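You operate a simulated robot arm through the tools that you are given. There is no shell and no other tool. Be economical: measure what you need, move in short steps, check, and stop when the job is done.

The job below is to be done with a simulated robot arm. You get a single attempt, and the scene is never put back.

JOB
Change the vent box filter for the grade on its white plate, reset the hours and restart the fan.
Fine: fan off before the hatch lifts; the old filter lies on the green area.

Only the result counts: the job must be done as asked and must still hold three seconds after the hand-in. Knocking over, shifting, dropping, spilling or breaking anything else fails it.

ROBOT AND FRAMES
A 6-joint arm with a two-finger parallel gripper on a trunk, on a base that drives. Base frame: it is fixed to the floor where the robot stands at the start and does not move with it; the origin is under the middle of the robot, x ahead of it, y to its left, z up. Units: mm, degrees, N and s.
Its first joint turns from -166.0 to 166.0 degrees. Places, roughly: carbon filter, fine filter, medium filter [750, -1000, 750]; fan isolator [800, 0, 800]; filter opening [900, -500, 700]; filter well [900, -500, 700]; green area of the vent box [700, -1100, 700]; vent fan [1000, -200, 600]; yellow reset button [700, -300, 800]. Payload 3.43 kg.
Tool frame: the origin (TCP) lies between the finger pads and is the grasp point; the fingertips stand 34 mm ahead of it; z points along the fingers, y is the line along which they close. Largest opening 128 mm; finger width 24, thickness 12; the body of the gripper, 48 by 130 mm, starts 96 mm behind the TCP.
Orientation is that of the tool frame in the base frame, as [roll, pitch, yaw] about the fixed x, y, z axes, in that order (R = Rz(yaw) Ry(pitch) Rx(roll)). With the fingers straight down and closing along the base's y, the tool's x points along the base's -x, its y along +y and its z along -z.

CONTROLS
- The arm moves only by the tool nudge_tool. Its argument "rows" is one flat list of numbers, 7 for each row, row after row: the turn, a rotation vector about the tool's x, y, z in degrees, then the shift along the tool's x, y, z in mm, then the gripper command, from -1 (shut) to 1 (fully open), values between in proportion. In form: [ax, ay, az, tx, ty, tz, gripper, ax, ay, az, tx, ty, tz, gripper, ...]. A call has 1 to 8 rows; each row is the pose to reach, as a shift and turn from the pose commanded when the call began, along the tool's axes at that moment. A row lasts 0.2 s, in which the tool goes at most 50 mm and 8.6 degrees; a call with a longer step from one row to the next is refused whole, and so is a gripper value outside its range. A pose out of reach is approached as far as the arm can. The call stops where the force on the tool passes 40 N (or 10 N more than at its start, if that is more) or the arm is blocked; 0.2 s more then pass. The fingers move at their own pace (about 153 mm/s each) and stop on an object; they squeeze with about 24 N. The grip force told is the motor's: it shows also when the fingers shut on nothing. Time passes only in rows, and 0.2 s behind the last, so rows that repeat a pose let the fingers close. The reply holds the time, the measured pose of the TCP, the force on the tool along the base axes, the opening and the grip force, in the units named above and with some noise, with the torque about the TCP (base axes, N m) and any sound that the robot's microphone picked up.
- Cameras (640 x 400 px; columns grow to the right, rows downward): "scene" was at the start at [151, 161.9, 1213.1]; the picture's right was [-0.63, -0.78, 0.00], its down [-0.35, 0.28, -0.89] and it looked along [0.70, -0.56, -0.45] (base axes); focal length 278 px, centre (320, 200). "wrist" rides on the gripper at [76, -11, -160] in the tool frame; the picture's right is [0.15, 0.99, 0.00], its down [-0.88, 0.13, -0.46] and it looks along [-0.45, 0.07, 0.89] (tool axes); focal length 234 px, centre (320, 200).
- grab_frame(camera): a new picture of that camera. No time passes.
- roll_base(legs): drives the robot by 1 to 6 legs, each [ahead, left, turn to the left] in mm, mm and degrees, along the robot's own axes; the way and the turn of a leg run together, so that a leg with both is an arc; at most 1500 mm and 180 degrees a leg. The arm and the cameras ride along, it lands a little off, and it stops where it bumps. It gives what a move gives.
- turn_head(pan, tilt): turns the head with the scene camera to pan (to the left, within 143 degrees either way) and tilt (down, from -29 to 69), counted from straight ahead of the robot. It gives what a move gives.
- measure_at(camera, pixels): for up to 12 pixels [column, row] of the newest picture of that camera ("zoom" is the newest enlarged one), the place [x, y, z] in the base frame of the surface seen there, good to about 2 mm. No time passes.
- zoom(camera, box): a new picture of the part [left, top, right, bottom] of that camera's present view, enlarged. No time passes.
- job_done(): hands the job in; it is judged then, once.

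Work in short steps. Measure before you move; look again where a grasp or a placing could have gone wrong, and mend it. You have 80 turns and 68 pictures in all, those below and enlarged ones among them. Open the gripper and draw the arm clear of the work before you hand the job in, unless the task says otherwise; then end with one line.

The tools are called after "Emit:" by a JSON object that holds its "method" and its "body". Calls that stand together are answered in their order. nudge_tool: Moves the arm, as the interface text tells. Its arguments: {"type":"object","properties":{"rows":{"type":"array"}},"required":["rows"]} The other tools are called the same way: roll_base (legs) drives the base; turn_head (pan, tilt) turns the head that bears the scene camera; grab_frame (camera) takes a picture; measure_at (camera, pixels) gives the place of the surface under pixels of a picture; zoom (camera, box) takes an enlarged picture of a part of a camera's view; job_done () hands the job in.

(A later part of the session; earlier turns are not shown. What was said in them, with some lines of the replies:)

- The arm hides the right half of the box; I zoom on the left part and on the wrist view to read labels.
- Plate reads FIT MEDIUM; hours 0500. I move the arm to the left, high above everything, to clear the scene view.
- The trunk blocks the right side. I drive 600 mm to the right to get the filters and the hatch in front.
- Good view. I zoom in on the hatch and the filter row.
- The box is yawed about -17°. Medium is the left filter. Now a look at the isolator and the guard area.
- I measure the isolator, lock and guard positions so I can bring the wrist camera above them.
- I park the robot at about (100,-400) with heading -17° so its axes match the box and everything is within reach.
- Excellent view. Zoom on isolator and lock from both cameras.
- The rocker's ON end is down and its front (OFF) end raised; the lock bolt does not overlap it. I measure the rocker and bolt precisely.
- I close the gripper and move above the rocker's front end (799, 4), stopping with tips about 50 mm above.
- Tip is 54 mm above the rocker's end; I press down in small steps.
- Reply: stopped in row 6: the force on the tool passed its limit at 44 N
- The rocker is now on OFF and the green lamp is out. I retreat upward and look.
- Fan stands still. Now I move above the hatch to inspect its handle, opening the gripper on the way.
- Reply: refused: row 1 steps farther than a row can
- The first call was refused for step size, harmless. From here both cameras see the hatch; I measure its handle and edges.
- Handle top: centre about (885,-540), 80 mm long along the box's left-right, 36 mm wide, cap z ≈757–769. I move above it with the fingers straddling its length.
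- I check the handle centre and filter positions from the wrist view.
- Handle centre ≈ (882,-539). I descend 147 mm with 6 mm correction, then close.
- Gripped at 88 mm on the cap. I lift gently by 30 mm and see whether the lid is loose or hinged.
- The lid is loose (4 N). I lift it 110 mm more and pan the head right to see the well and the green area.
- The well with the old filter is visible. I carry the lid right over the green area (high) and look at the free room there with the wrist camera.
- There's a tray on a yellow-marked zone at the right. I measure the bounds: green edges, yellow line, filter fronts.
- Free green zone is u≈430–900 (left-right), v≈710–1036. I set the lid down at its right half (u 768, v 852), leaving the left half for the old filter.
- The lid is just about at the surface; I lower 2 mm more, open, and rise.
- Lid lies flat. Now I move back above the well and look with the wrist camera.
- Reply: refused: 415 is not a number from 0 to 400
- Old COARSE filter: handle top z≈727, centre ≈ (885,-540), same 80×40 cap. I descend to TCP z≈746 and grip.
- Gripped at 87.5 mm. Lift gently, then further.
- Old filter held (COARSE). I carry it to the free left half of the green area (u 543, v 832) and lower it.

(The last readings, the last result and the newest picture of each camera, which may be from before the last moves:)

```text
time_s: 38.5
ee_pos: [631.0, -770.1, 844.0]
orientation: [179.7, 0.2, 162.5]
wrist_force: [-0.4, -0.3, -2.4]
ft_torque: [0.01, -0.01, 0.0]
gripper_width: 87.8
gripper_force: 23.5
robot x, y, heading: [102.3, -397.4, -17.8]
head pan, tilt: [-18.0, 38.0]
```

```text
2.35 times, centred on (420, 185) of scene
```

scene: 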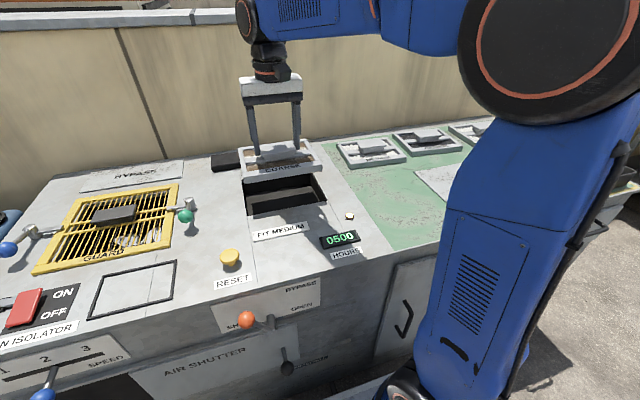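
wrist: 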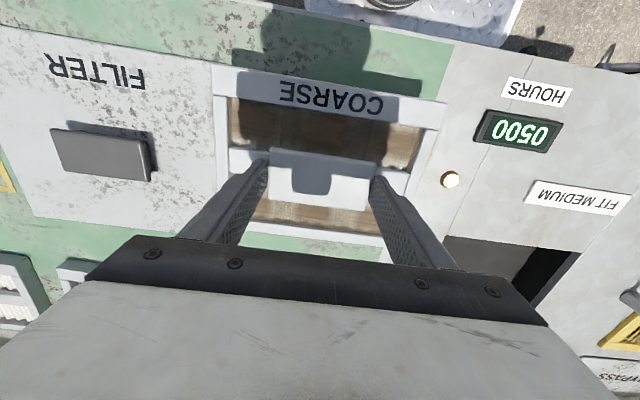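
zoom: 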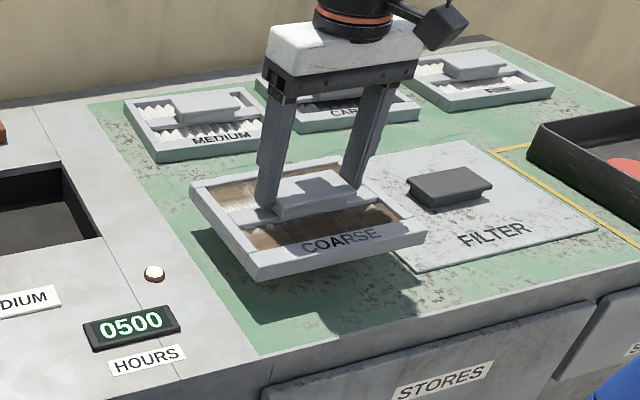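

I check the lateral margins to lid and green edge before lowering.

Emit:
{"method": "measure_at", "body": {"camera": "wrist", "pixels": [[214, 80], [445, 108], [208, 75], [447, 80], [199, 200], [216, 72], [440, 50], [453, 44]]}}

```text
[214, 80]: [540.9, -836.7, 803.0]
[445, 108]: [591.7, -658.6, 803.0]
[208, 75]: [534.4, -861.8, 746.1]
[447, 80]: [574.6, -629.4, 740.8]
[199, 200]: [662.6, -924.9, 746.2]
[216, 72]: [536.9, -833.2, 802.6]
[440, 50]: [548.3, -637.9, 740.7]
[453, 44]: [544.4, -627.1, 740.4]
```

Margins about 22 mm on both sides. Lower to contact.

Emit:
{"method": "nudge_tool", "body": {"rows": [0, 0, 0, 0, 0, 25, -1, 0, 0, 0, 0, 0, 34, -1, 0, 0, 0, 0, 0, 37, -1, 0, 0, 0, 0, 0, 38, -1]}}

```text
time_s: 39.5
ee_pos: [630.5, -768.7, 804.0]
orientation: [179.7, 0.1, 162.4]
wrist_force: [-0.6, 0.1, -2.5]
ft_torque: [0.02, 0.03, 0.02]
gripper_width: 87.7
gripper_force: 24.2
robot x, y, heading: [96.1, -396.3, -17.2]
head pan, tilt: [-18.0, 38.0]
```

Not yet in contact (force −2.5 N is the weight); I go down 1 mm at a time.

Emit:
{"method": "nudge_tool", "body": {"rows": [0, 0, 0, 0, 0, 1, -1, 0, 0, 0, 0, 0, 2, -1]}}

```text
time_s: 40.1
ee_pos: [630.5, -768.3, 803.6]
orientation: [179.7, 0.1, 162.5]
wrist_force: [-0.1, -0.6, -1.1]
ft_torque: [0.02, 0.03, 0.0]
gripper_width: 87.6
gripper_force: 23.8
robot x, y, heading: [95.7, -399.1, -17.7]
head pan, tilt: [-18.0, 38.0]
```

Emit:
{"method": "nudge_tool", "body": {"rows": [0, 0, 0, 0, 0, 1, -1, 0, 0, 0, 0, 0, 1.5, -1]}}

```text
time_s: 40.7
ee_pos: [629.2, -769.2, 802.7]
orientation: [179.7, 0.4, 162.5]
wrist_force: [1.4, -3.0, 19.3]
ft_torque: [-0.1, 0.2, -0.09]
gripper_width: 87.5
gripper_force: 23.9
robot x, y, heading: [95.9, -390.5, -17.6]
head pan, tilt: [-18.0, 38.0]
```

Contact. Open and rise.

Emit:
{"method": "nudge_tool", "body": {"rows": [0, 0, 0, 0, 0, 0, 0.5, 0, 0, 0, 0, 0, 0, 1, 0, 0, 0, 0, 0, 0, 1, 0, 0, 0, 0, 0, -30, 1, 0, 0, 0, 0, 0, -75, 1, 0, 0, 0, 0, 0, -120, 1]}}

Emit:
{"method": "nudge_tool", "body": {"rows": [0, 0, 0, -45, -5, 0, 1, 0, 0, 0, -90, -10, 0, 1, 0, 0, 0, -135, -15, 0, 1, 0, 0, 0, -180, -20, 0, 1, 0, 0, 0, -225, -25, 0, 1, 0, 0, 0, -265, -25, 0, 1]}}

Emit:
{"method": "grab_frame", "body": {"camera": "wrist"}}

Emit:
{"method": "grab_frame", "body": {"camera": "scene"}}

```text
time_s: 42.1
ee_pos: [628.8, -769.7, 921.8]
orientation: [179.7, 0.1, 162.6]
wrist_force: [0.0, -0.1, -0.4]
ft_torque: [0.01, -0.02, 0.02]
gripper_width: 128.0
gripper_force: 0.1
robot x, y, heading: [97.0, -396.8, -17.3]
head pan, tilt: [-18.0, 38.0]
```

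```text
time_s: 43.5
ee_pos: [876.8, -871.3, 924.0]
orientation: [179.7, 0.2, 162.6]
wrist_force: [-1.0, -0.1, 0.4]
ft_torque: [-0.03, -0.07, 0.0]
gripper_width: 128.0
gripper_force: 0.0
robot x, y, heading: [96.8, -397.5, -17.5]
head pan, tilt: [-18.0, 38.0]
```

```text
28 pictures are left
```

wrist: 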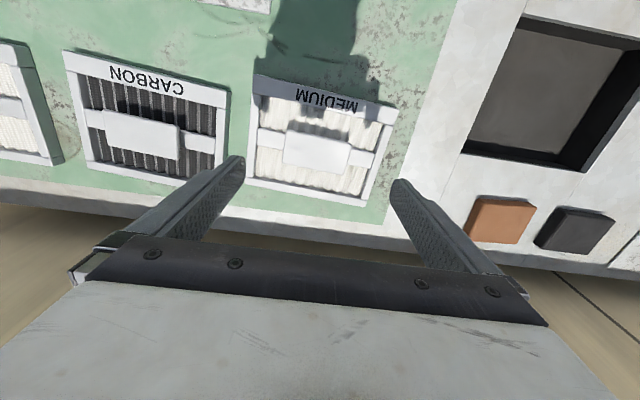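

```text
27 pictures are left
```

scene: 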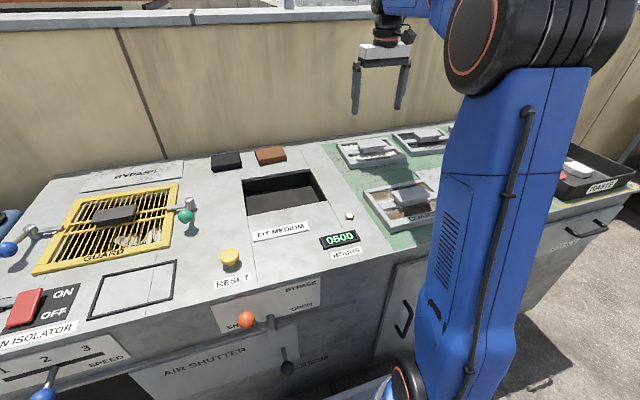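

Now measure the MEDIUM filter's handle/frame corners and the well corners.

Emit:
{"method": "measure_at", "body": {"camera": "wrist", "pixels": [[288, 134], [351, 144], [347, 171], [284, 163], [256, 80], [396, 108], [361, 204], [246, 180]]}}

Emit:
{"method": "measure_at", "body": {"camera": "scene", "pixels": [[241, 178], [309, 170], [327, 198], [249, 214], [280, 200]]}}

Emit:
{"method": "zoom", "body": {"camera": "wrist", "box": [230, 60, 422, 220]}}

Emit:
{"method": "measure_at", "body": {"camera": "zoom", "pixels": [[226, 188], [383, 215], [374, 280], [212, 258], [146, 54], [492, 122], [417, 358], [120, 298]]}}

```text
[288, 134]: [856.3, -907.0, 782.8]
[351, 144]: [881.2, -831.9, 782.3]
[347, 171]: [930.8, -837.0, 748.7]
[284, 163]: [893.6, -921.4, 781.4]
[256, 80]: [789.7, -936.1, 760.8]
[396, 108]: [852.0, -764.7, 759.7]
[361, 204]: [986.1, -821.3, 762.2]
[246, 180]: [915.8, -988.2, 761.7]
```

```text
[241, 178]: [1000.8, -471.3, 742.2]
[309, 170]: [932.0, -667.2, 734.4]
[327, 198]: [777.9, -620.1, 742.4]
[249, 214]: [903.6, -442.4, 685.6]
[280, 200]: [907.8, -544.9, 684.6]
```

```text
2.50 times, centred on (326, 140) of wrist
```

zoom: 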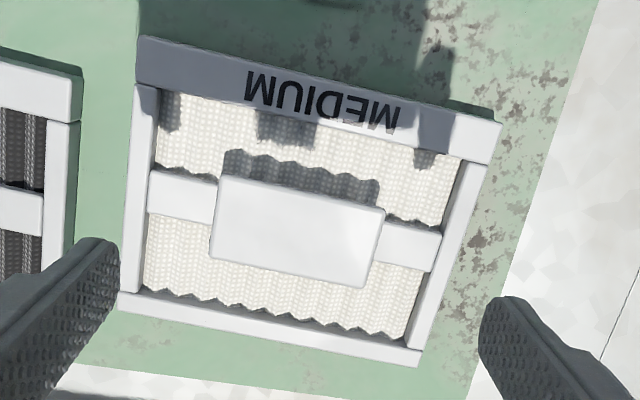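

```text
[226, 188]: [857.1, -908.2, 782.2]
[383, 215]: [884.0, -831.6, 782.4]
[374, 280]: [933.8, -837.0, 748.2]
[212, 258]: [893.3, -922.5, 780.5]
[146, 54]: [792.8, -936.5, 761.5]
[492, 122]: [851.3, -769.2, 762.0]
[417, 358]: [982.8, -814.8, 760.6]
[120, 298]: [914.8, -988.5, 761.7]
```

The filter is turned ≈3° relative to the tool; handle centre ≈ (888,-877). I turn +3.3°, descend and grip.

Emit:
{"method": "nudge_tool", "body": {"rows": [0, 0, 3.3, -12, -2, 40, 1, 0, 0, 3.3, -12, -2, 80, 1, 0, 0, 3.3, -12, -2, 108, 1, 0, 0, 3.3, -12, -2, 120, 1, 0, 0, 3.3, -12, -2, 120, 0.3, 0, 0, 3.3, -12, -2, 120, -1, 0, 0, 3.3, -12, -2, 120, -1]}}

Emit:
{"method": "zoom", "body": {"camera": "scene", "box": [300, 60, 460, 180]}}

```text
time_s: 45.1
ee_pos: [887.3, -879.4, 801.4]
orientation: [179.6, 0.1, 159.1]
wrist_force: [-0.6, -0.5, 0.2]
ft_torque: [0.01, -0.01, 0.0]
gripper_width: 87.6
gripper_force: 24.0
robot x, y, heading: [95.1, -394.3, -17.5]
head pan, tilt: [-18.0, 38.0]
```

```text
3.33 times, centred on (380, 120) of scene
```

zoom: 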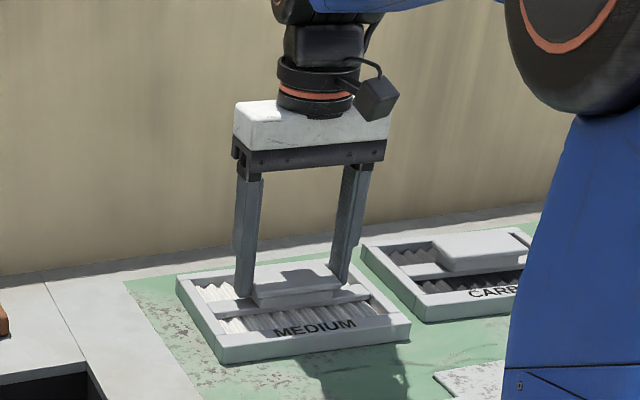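

Gripped. Lift 100 mm, then move over the well and turn back.

Emit:
{"method": "nudge_tool", "body": {"rows": [0, 0, 0, 0, 0, -10, -1, 0, 0, 0, 0, 0, -30, -1, 0, 0, 0, 0, 0, -65, -1, 0, 0, 0, 0, 0, -100, -1]}}

Emit:
{"method": "nudge_tool", "body": {"rows": [0, 0, -0.5, 15, 40, 0, -1, 0, 0, -1, 31, 80, 0, -1, 0, 0, -1.5, 46, 120, 0, -1, 0, 0, -2, 62, 160, 0, -1, 0, 0, -2.5, 77, 200, 0, -1, 0, 0, -3, 93, 240, 0, -1, 0, 0, -3.4, 108, 280, 0, -1, 0, 0, -3.4, 123, 318, 0, -1]}}

Emit:
{"method": "grab_frame", "body": {"camera": "wrist"}}

Emit:
{"method": "zoom", "body": {"camera": "scene", "box": [210, 80, 450, 240]}}

```text
time_s: 46.1
ee_pos: [888.0, -879.9, 901.9]
orientation: [179.6, 0.1, 159.2]
wrist_force: [0.1, 0.0, -1.8]
ft_torque: [-0.01, 0.01, 0.0]
gripper_width: 87.3
gripper_force: 24.3
robot x, y, heading: [97.4, -396.0, -17.6]
head pan, tilt: [-18.0, 38.0]
```

```text
time_s: 47.9
ee_pos: [882.4, -537.7, 904.1]
orientation: [179.6, 0.1, 162.5]
wrist_force: [0.1, 0.0, -2.6]
ft_torque: [-0.04, 0.0, 0.02]
gripper_width: 88.0
gripper_force: 24.1
robot x, y, heading: [98.4, -396.6, -17.7]
head pan, tilt: [-18.0, 38.0]
```

```text
24 pictures are left
```

wrist: 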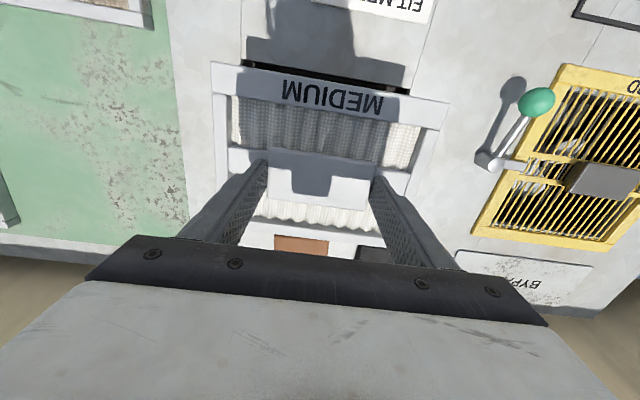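

```text
2.50 times, centred on (330, 160) of scene
```

zoom: 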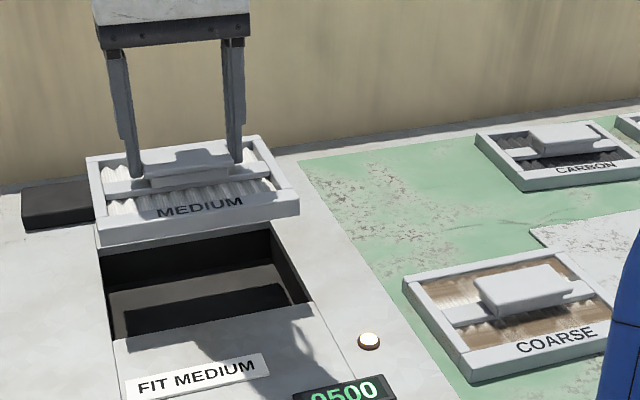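

Aligned like the old filter was. I lower it with a 3 mm correction, slowly near the floor (target TCP z ≈ 748).

Emit:
{"method": "nudge_tool", "body": {"rows": [0, 0, 0, -3, 0, 40, -1, 0, 0, 0, -3, 0, 80, -1, 0, 0, 0, -3, 0, 105, -1, 0, 0, 0, -3, 0, 125, -1, 0, 0, 0, -3, 0, 142, -1, 0, 0, 0, -3, 0, 152, -1, 0, 0, 0, -3, 0, 155, -1]}}

Emit:
{"method": "zoom", "body": {"camera": "scene", "box": [220, 100, 380, 220]}}

```text
time_s: 49.5
ee_pos: [888.5, -537.7, 750.7]
orientation: [179.5, 0.2, 162.6]
wrist_force: [0.8, -0.2, -1.6]
ft_torque: [0.01, 0.02, -0.01]
gripper_width: 87.4
gripper_force: 23.5
robot x, y, heading: [97.8, -394.1, -17.7]
head pan, tilt: [-18.0, 38.0]
```

```text
3.33 times, centred on (300, 160) of scene
```

zoom: 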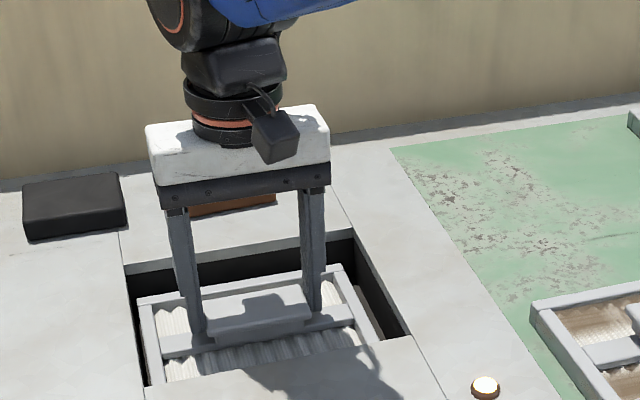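

Emit:
{"method": "nudge_tool", "body": {"rows": [0, 0, 0, 0, 0, 1, -1, 0, 0, 0, 0, 0, 2, -1, 0, 0, 0, 0, 0, 3, -1]}}

```text
time_s: 50.3
ee_pos: [887.4, -538.1, 746.6]
orientation: [179.7, 0.1, 162.5]
wrist_force: [-0.3, -0.6, -1.8]
ft_torque: [-0.01, -0.04, 0.0]
gripper_width: 87.9
gripper_force: 24.3
robot x, y, heading: [99.0, -396.6, -17.4]
head pan, tilt: [-18.0, 38.0]
```

Still hanging (−1.8 N); a little lower.

Emit:
{"method": "nudge_tool", "body": {"rows": [0, 0, 0, 0, 0, 1, -1, 0, 0, 0, 0, 0, 1.5, -1]}}

```text
time_s: 50.9
ee_pos: [887.9, -538.7, 746.8]
orientation: [179.7, 0.2, 162.7]
wrist_force: [-0.2, -1.8, 5.4]
ft_torque: [-0.65, 0.48, 0.02]
gripper_width: 87.7
gripper_force: 24.0
robot x, y, heading: [102.1, -395.6, -17.7]
head pan, tilt: [-18.0, 38.0]
```

Contact with the floor. Open and rise; check seating.

Emit:
{"method": "nudge_tool", "body": {"rows": [0, 0, 0, 0, 0, 0, 0.5, 0, 0, 0, 0, 0, 0, 1, 0, 0, 0, 0, 0, 0, 1, 0, 0, 0, 0, 0, -40, 1, 0, 0, 0, 0, 0, -85, 1, 0, 0, 0, 0, 0, -130, 1, 0, 0, 0, 0, 0, -175, 1]}}

Emit:
{"method": "grab_frame", "body": {"camera": "wrist"}}

Emit:
{"method": "measure_at", "body": {"camera": "wrist", "pixels": [[320, 135], [278, 90], [375, 105]]}}

```text
time_s: 52.5
ee_pos: [889.9, -540.9, 918.9]
orientation: [179.7, 0.1, 162.6]
wrist_force: [0.4, -0.4, -0.5]
ft_torque: [-0.01, 0.02, 0.0]
gripper_width: 128.0
gripper_force: 0.1
robot x, y, heading: [99.1, -398.3, -17.4]
head pan, tilt: [-18.0, 38.0]
```

```text
21 pictures are left
```

wrist: 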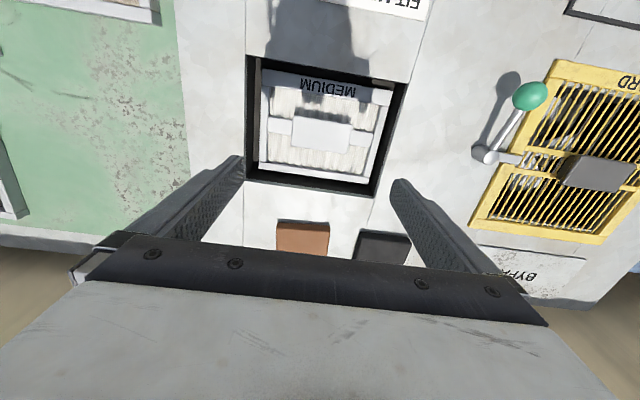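

```text
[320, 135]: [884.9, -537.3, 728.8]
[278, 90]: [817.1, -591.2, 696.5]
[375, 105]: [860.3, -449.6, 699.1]
```

MEDIUM is seated flat. Now I fetch the lid from the green area.

Emit:
{"method": "nudge_tool", "body": {"rows": [0, 0, 0, 12, -48, 0, 1, 0, 0, 0, 24, -96, 0, 1, 0, 0, 0, 36, -144, 0, 1, 0, 0, 0, 48, -192, 0, 1, 0, 0, 0, 60, -240, 0, 1, 0, 0, 0, 72, -288, 0, 1, 0, 0, 0, 84, -336, 0, 1, 0, 0, 0, 96, -384, 0, 1]}}

Emit:
{"method": "nudge_tool", "body": {"rows": [0, 0, 0, 20, -45, 0, 1, 0, 0, 0, 40, -90, 0, 1, 0, 0, 0, 60, -134, 0, 1]}}

Emit:
{"method": "grab_frame", "body": {"camera": "wrist"}}

```text
time_s: 54.3
ee_pos: [681.1, -877.2, 915.1]
orientation: [179.6, 0.1, 162.6]
wrist_force: [-0.7, 0.3, 0.4]
ft_torque: [0.01, 0.02, -0.02]
gripper_width: 128.1
gripper_force: 0.1
robot x, y, heading: [99.8, -399.0, -17.5]
head pan, tilt: [-18.0, 38.0]
```

```text
time_s: 55.1
ee_pos: [583.7, -984.7, 916.5]
orientation: [179.7, 0.2, 162.8]
wrist_force: [0.4, -0.4, 0.1]
ft_torque: [-0.01, -0.04, 0.02]
gripper_width: 128.0
gripper_force: 0.1
robot x, y, heading: [97.3, -397.1, -17.6]
head pan, tilt: [-18.0, 38.0]
```

```text
20 pictures are left
```

wrist: 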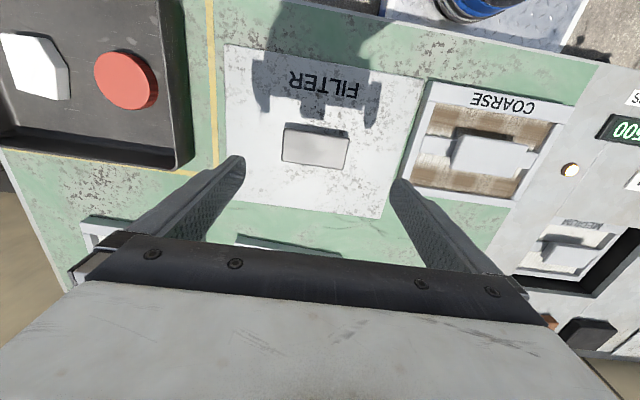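

Handle at (316,147) as expected. Correct 5 mm, descend to z 787 and grip.

Emit:
{"method": "nudge_tool", "body": {"rows": [0, 0, 0, 0, -5, 40, 1, 0, 0, 0, 0, -5, 80, 1, 0, 0, 0, 0, -5, 115, 1, 0, 0, 0, 0, -5, 128, 1, 0, 0, 0, 0, -5, 128, 0.3, 0, 0, 0, 0, -5, 128, -1, 0, 0, 0, 0, -5, 128, -1]}}

Emit:
{"method": "nudge_tool", "body": {"rows": [0, 0, 0, 0, 0, -10, -1, 0, 0, 0, 0, 0, -35, -1, 0, 0, 0, 0, 0, -75, -1, 0, 0, 0, 0, 0, -115, -1, 0, 0, 0, 0, 0, -140, -1]}}

```text
time_s: 56.7
ee_pos: [581.4, -989.0, 788.1]
orientation: [179.7, 0.1, 162.7]
wrist_force: [-1.4, 0.2, 0.2]
ft_torque: [-0.49, -0.16, -0.07]
gripper_width: 87.6
gripper_force: 24.0
robot x, y, heading: [99.7, -395.5, -17.6]
head pan, tilt: [-18.0, 38.0]
```

```text
time_s: 57.9
ee_pos: [582.4, -990.4, 931.5]
orientation: [179.6, 0.2, 162.5]
wrist_force: [0.1, -0.1, -3.1]
ft_torque: [0.0, 0.04, 0.01]
gripper_width: 87.8
gripper_force: 23.8
robot x, y, heading: [93.9, -397.6, -17.7]
head pan, tilt: [-18.0, 38.0]
```

Lid held. Carry it back over the well.

Emit:
{"method": "nudge_tool", "body": {"rows": [0, 0, 0, -12, 47, 0, -1, 0, 0, 0, -24, 94, 0, -1, 0, 0, 0, -36, 141, 0, -1, 0, 0, 0, -48, 188, 0, -1, 0, 0, 0, -60, 235, 0, -1, 0, 0, 0, -72, 282, 0, -1, 0, 0, 0, -84, 329, 0, -1, 0, 0, 0, -96, 376, 0, -1]}}

Emit:
{"method": "nudge_tool", "body": {"rows": [0, 0, 0, -15, 45, 0, -1, 0, 0, 0, -30, 90, 0, -1, 0, 0, 0, -51, 133, 0, -1, 0, 0, 0, -51, 143, 0, -1, 0, 0, 0, -51, 143, 40, -1, 0, 0, 0, -51, 143, 80, -1]}}

Emit:
{"method": "zoom", "body": {"camera": "scene", "box": [200, 90, 440, 260]}}

```text
time_s: 59.7
ee_pos: [780.3, -660.6, 931.3]
orientation: [179.7, 0.2, 162.6]
wrist_force: [-0.9, -0.5, -3.2]
ft_torque: [0.01, 0.04, 0.02]
gripper_width: 87.8
gripper_force: 23.9
robot x, y, heading: [95.7, -395.1, -17.6]
head pan, tilt: [-18.0, 38.0]
```

```text
time_s: 61.1
ee_pos: [877.9, -541.8, 854.2]
orientation: [179.7, 0.2, 162.6]
wrist_force: [1.1, 0.2, -3.2]
ft_torque: [0.03, 0.0, -0.02]
gripper_width: 87.8
gripper_force: 24.4
robot x, y, heading: [99.8, -394.8, -17.4]
head pan, tilt: [-18.0, 38.0]
```

```text
2.35 times, centred on (320, 175) of scene
```

zoom: 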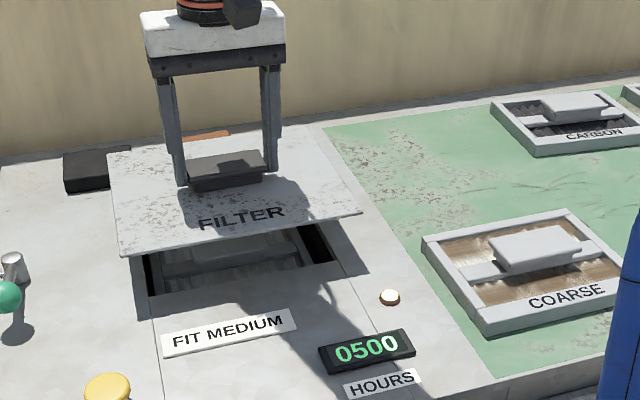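

Lower the lid to its seat (TCP z ≈ 788).

Emit:
{"method": "nudge_tool", "body": {"rows": [0, 0, 0, -2, 2, 30, -1, 0, 0, 0, -2, 2, 52, -1, 0, 0, 0, -2, 2, 62, -1, 0, 0, 0, -2, 2, 65, -1]}}

Emit:
{"method": "nudge_tool", "body": {"rows": [0, 0, 0, 0, 0, 1, -1, 0, 0, 0, 0, 0, 2, -1]}}

Emit:
{"method": "zoom", "body": {"camera": "scene", "box": [200, 90, 440, 260]}}

```text
time_s: 62.1
ee_pos: [879.8, -537.3, 788.2]
orientation: [179.7, 0.2, 162.6]
wrist_force: [-3.6, -1.0, 7.2]
ft_torque: [-0.38, 0.77, -0.1]
gripper_width: 87.9
gripper_force: 23.9
robot x, y, heading: [100.4, -396.9, -17.6]
head pan, tilt: [-18.0, 38.0]
```

```text
time_s: 62.7
ee_pos: [880.5, -538.0, 785.4]
orientation: [179.5, 0.4, 162.5]
wrist_force: [-2.8, -7.4, 22.2]
ft_torque: [-0.46, 0.15, -0.3]
gripper_width: 87.5
gripper_force: 24.1
robot x, y, heading: [99.6, -400.4, -17.5]
head pan, tilt: [-18.0, 38.0]
```

```text
2.35 times, centred on (320, 175) of scene
```

zoom: 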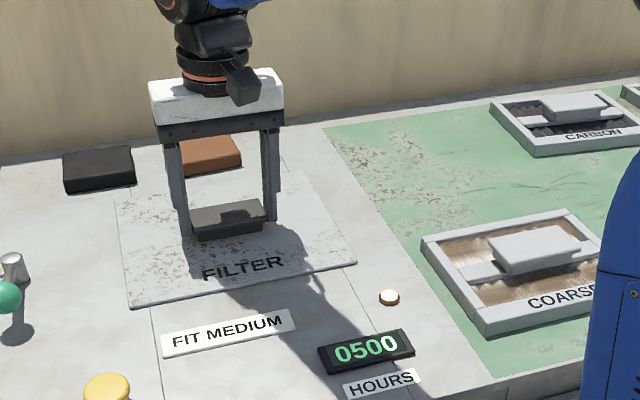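

Lid down. Release, rise, and measure that it lies flat where it was.

Emit:
{"method": "nudge_tool", "body": {"rows": [0, 0, 0, 0, 0, 0, 0.5, 0, 0, 0, 0, 0, 0, 1, 0, 0, 0, 0, 0, 0, 1, 0, 0, 0, 0, 0, -40, 1, 0, 0, 0, 0, 0, -85, 1, 0, 0, 0, 0, 0, -130, 1]}}

Emit:
{"method": "grab_frame", "body": {"camera": "wrist"}}

Emit:
{"method": "measure_at", "body": {"camera": "wrist", "pixels": [[320, 150], [290, 60], [400, 100], [250, 150], [245, 50]]}}

Emit:
{"method": "zoom", "body": {"camera": "scene", "box": [200, 130, 392, 300]}}

```text
time_s: 64.1
ee_pos: [878.5, -539.0, 917.1]
orientation: [179.7, 0.1, 162.6]
wrist_force: [0.7, 0.2, -0.2]
ft_torque: [-0.02, 0.01, -0.02]
gripper_width: 128.0
gripper_force: 0.0
robot x, y, heading: [100.3, -397.1, -17.8]
head pan, tilt: [-18.0, 38.0]
```

```text
17 pictures are left
```

wrist: 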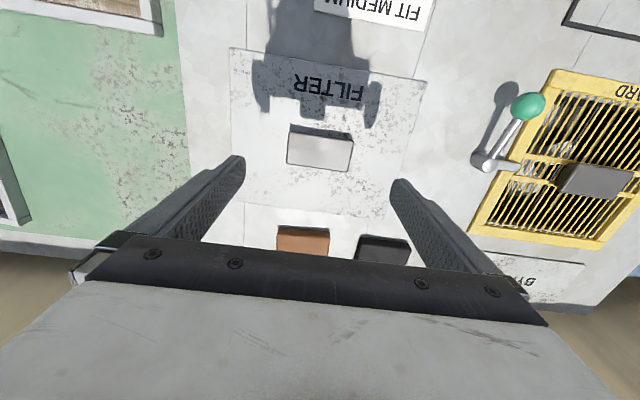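

```text
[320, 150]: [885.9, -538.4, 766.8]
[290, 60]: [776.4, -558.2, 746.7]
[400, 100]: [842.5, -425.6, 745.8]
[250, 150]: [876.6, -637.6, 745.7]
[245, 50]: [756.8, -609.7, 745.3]
```

```text
2.35 times, centred on (296, 215) of scene
```

zoom: 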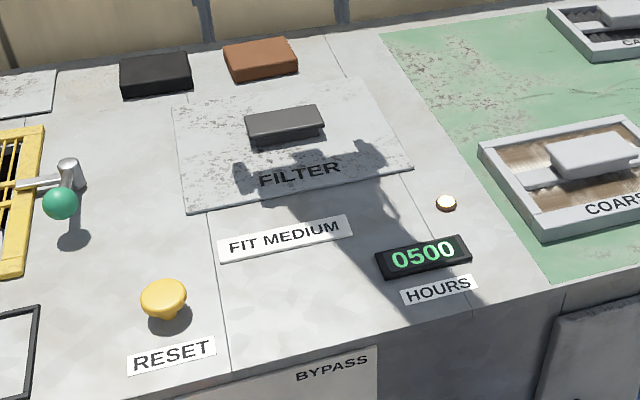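

Lid flat in place. Measure the reset button's top.

Emit:
{"method": "measure_at", "body": {"camera": "zoom", "pixels": [[163, 292], [163, 283], [148, 295], [180, 292], [163, 305], [160, 335]]}}

```text
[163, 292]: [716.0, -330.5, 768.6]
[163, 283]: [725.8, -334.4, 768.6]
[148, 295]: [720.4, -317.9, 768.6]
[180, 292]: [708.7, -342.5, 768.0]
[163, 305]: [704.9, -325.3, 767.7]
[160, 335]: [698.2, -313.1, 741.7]
```

Button centre ≈ (714,-331), top z 768.6. Close gripper, move above it.

Emit:
{"method": "nudge_tool", "body": {"rows": [0, 0, 0, 36, 24, 0, -1, 0, 0, 0, 73, 49, 0, -1, 0, 0, 0, 110, 74, 0, -1, 0, 0, 0, 146, 99, 0, -1, 0, 0, 0, 183, 124, 0, -1, 0, 0, 0, 219.6, 148.5, 0, -1, 0, 0, 0, 219.6, 148.5, 45, -1, 0, 0, 0, 219.6, 148.5, 90, -1]}}

Emit:
{"method": "nudge_tool", "body": {"rows": [0, 0, 0, 0, 0, 10, -1, 0, 0, 0, 0, 0, 20, -1, 0, 0, 0, 0, 0, 25, -1, 0, 0, 0, 0, 0, 29, -1, 0, 0, 0, 0, 0, 33, -1, 0, 0, 0, 0, 0, 37, -1]}}

Emit:
{"method": "zoom", "body": {"camera": "scene", "box": [200, 160, 392, 280]}}

```text
time_s: 65.9
ee_pos: [711.3, -327.3, 826.8]
orientation: [179.6, 0.2, 162.7]
wrist_force: [0.4, -0.1, 0.5]
ft_torque: [0.04, -0.03, -0.02]
gripper_width: 0.2
gripper_force: 23.6
robot x, y, heading: [98.0, -397.1, -17.8]
head pan, tilt: [-18.0, 38.0]
```

```text
time_s: 67.3
ee_pos: [713.6, -328.3, 788.3]
orientation: [179.6, 0.2, 162.5]
wrist_force: [-1.6, -2.4, 5.2]
ft_torque: [-0.09, 0.11, 0.01]
gripper_width: 0.0
gripper_force: 23.9
robot x, y, heading: [95.5, -393.7, -17.6]
head pan, tilt: [-18.0, 38.0]
heard: click
```

```text
3.33 times, centred on (296, 220) of scene
```

zoom: 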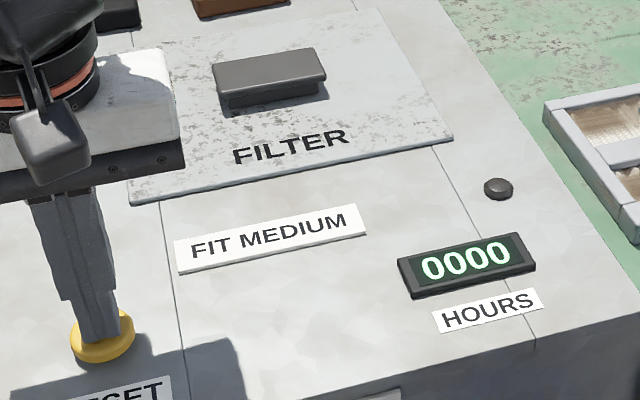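

Hours read 0000. Rise and move toward the isolator; then measure its raised ON end.

Emit:
{"method": "nudge_tool", "body": {"rows": [0, 0, 0, 0, 0, -40, -1, 0, 0, 0, 0, 0, -85, -1, 0, 0, 0, 0, 0, -120, -1, 0, 0, 0, 0, 45, -120, -1, 0, 0, 0, 0, 90, -120, -1, 0, 0, 0, 0, 135, -120, -1]}}

Emit:
{"method": "turn_head", "body": {"pan": 10, "tilt": 38}}

Emit:
{"method": "zoom", "body": {"camera": "scene", "box": [130, 180, 258, 260]}}

Emit:
{"method": "measure_at", "body": {"camera": "zoom", "pixels": [[355, 190], [330, 190], [380, 195], [340, 215], [320, 250], [370, 215], [312, 205], [300, 280]]}}

```text
time_s: 68.7
ee_pos: [757.4, -198.3, 910.5]
orientation: [179.5, 0.2, 162.6]
wrist_force: [-0.6, -0.4, 0.2]
ft_torque: [0.01, -0.03, 0.0]
gripper_width: 0.1
gripper_force: 24.5
robot x, y, heading: [96.3, -396.1, -17.8]
head pan, tilt: [-18.0, 38.0]
```

```text
time_s: 69.6
ee_pos: [758.4, -197.7, 909.4]
orientation: [179.8, 0.0, 162.6]
wrist_force: [0.3, -0.1, -0.7]
ft_torque: [0.01, -0.01, 0.0]
gripper_width: 0.0
gripper_force: 23.8
robot x, y, heading: [98.2, -394.8, -17.4]
head pan, tilt: [10.0, 38.0]
```

```text
5.00 times, centred on (194, 220) of scene
```

zoom: 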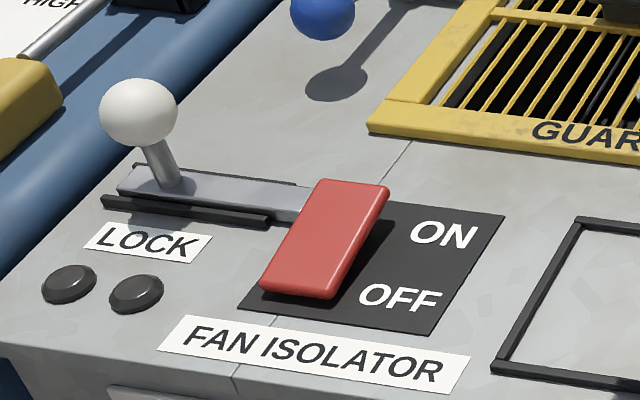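

```text
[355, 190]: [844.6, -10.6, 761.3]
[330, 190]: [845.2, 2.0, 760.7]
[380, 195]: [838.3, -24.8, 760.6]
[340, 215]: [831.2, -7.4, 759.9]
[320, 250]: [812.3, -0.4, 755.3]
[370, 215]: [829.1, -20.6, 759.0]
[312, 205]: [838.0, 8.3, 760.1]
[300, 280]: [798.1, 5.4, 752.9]
```

Raised ON end centre ≈ (844,-11,761). I move above (840,-13) and press down.

Emit:
{"method": "nudge_tool", "body": {"rows": [0, 0, 0, -5, 40, 0, -1, 0, 0, 0, -9, 80, 0, -1, 0, 0, 0, -13, 120, 0, -1, 0, 0, 0, -18, 160, 0, -1, 0, 0, 0, -22, 199, 0, -1, 0, 0, 0, -22, 199, 45, -1, 0, 0, 0, -22, 199, 90, -1]}}

Emit:
{"method": "nudge_tool", "body": {"rows": [0, 0, 0, 0, 0, 15, -1, 0, 0, 0, 0, 0, 24, -1, 0, 0, 0, 0, 0, 29, -1, 0, 0, 0, 0, 0, 33, -1, 0, 0, 0, 0, 0, 37, -1, 0, 0, 0, 0, 0, 39, -1]}}

Emit:
{"method": "nudge_tool", "body": {"rows": [0, 0, 0, 0, 0, -30, -1, 0, 0, 0, 0, 0, -75, -1, 0, 0, 0, 0, 0, -120, -1]}}

Emit:
{"method": "zoom", "body": {"camera": "scene", "box": [130, 140, 322, 260]}}

```text
time_s: 71.2
ee_pos: [838.0, -16.7, 819.2]
orientation: [179.6, 0.2, 162.6]
wrist_force: [0.3, 0.8, 0.3]
ft_torque: [0.02, -0.02, -0.01]
gripper_width: 0.4
gripper_force: 24.0
robot x, y, heading: [95.7, -396.4, -17.5]
head pan, tilt: [10.0, 38.0]
```

```text
time_s: 72.5
ee_pos: [837.7, -19.5, 789.0]
orientation: [179.2, 0.4, 162.6]
wrist_force: [-0.9, -1.3, 10.5]
ft_torque: [-0.02, 0.12, 0.09]
gripper_width: 0.0
gripper_force: 24.0
robot x, y, heading: [96.8, -394.8, -17.5]
head pan, tilt: [10.0, 38.0]
stopped in row 6: the force on the tool passed its limit at 45 N (the readings are from after the stop); the commanded pose is now the measured one
```

```text
time_s: 73.3
ee_pos: [835.9, -18.3, 910.4]
orientation: [179.5, 0.2, 162.5]
wrist_force: [0.2, 0.0, -0.6]
ft_torque: [-0.03, 0.04, 0.0]
gripper_width: 0.2
gripper_force: 24.0
robot x, y, heading: [94.3, -398.9, -17.4]
head pan, tilt: [10.0, 38.0]
```

```text
3.33 times, centred on (226, 200) of scene
```

zoom: 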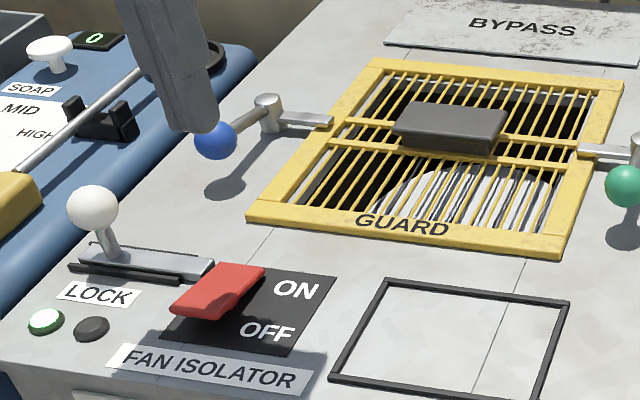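

The fan runs, green lamp on. I open the gripper, draw the arm back, and take a final look.

Emit:
{"method": "nudge_tool", "body": {"rows": [0, 0, 0, 25, -25, -30, 1, 0, 0, 0, 55, -50, -50, 1, 0, 0, 0, 95, -75, -50, 1, 0, 0, 0, 135, -100, -50, 1, 0, 0, 0, 170, -130, -50, 1, 0, 0, 0, 200, -160, -50, 1]}}

Emit:
{"method": "grab_frame", "body": {"camera": "scene"}}

Emit:
{"method": "grab_frame", "body": {"camera": "wrist"}}

```text
time_s: 74.7
ee_pos: [594.2, -112.5, 955.9]
orientation: [179.5, 0.3, 162.6]
wrist_force: [0.1, 1.6, -0.2]
ft_torque: [-0.07, 0.04, 0.0]
gripper_width: 128.2
gripper_force: 0.1
robot x, y, heading: [102.0, -396.2, -17.4]
head pan, tilt: [10.0, 38.0]
```

```text
12 pictures are left
```

scene: 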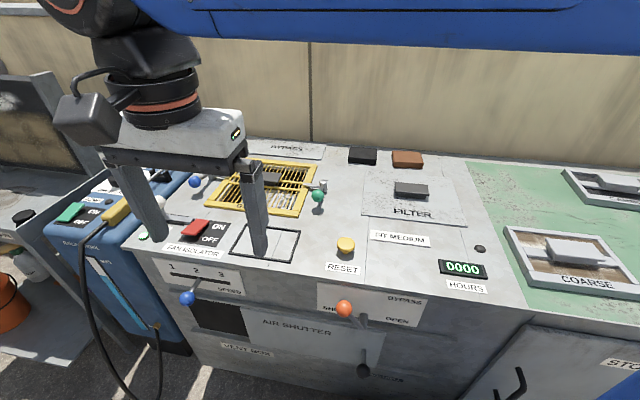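

```text
11 pictures are left
```

wrist: 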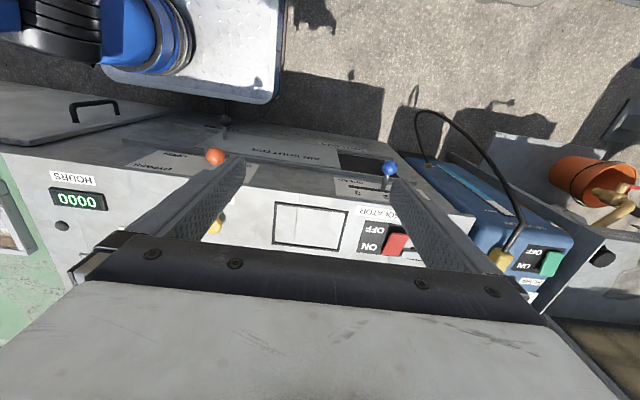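

Everything is in order: lid closed, hours 0000, COARSE on the green area, fan on, arm clear. I hand in.

Emit:
{"method": "job_done", "body": {}}

```text
The job is handed in.
```

The MEDIUM filter is fitted as the white plate asks and the hatch is closed. The old COARSE filter lies on the green area, the hours read 0000 and the fan is running again; it was off before the hatch lifted.
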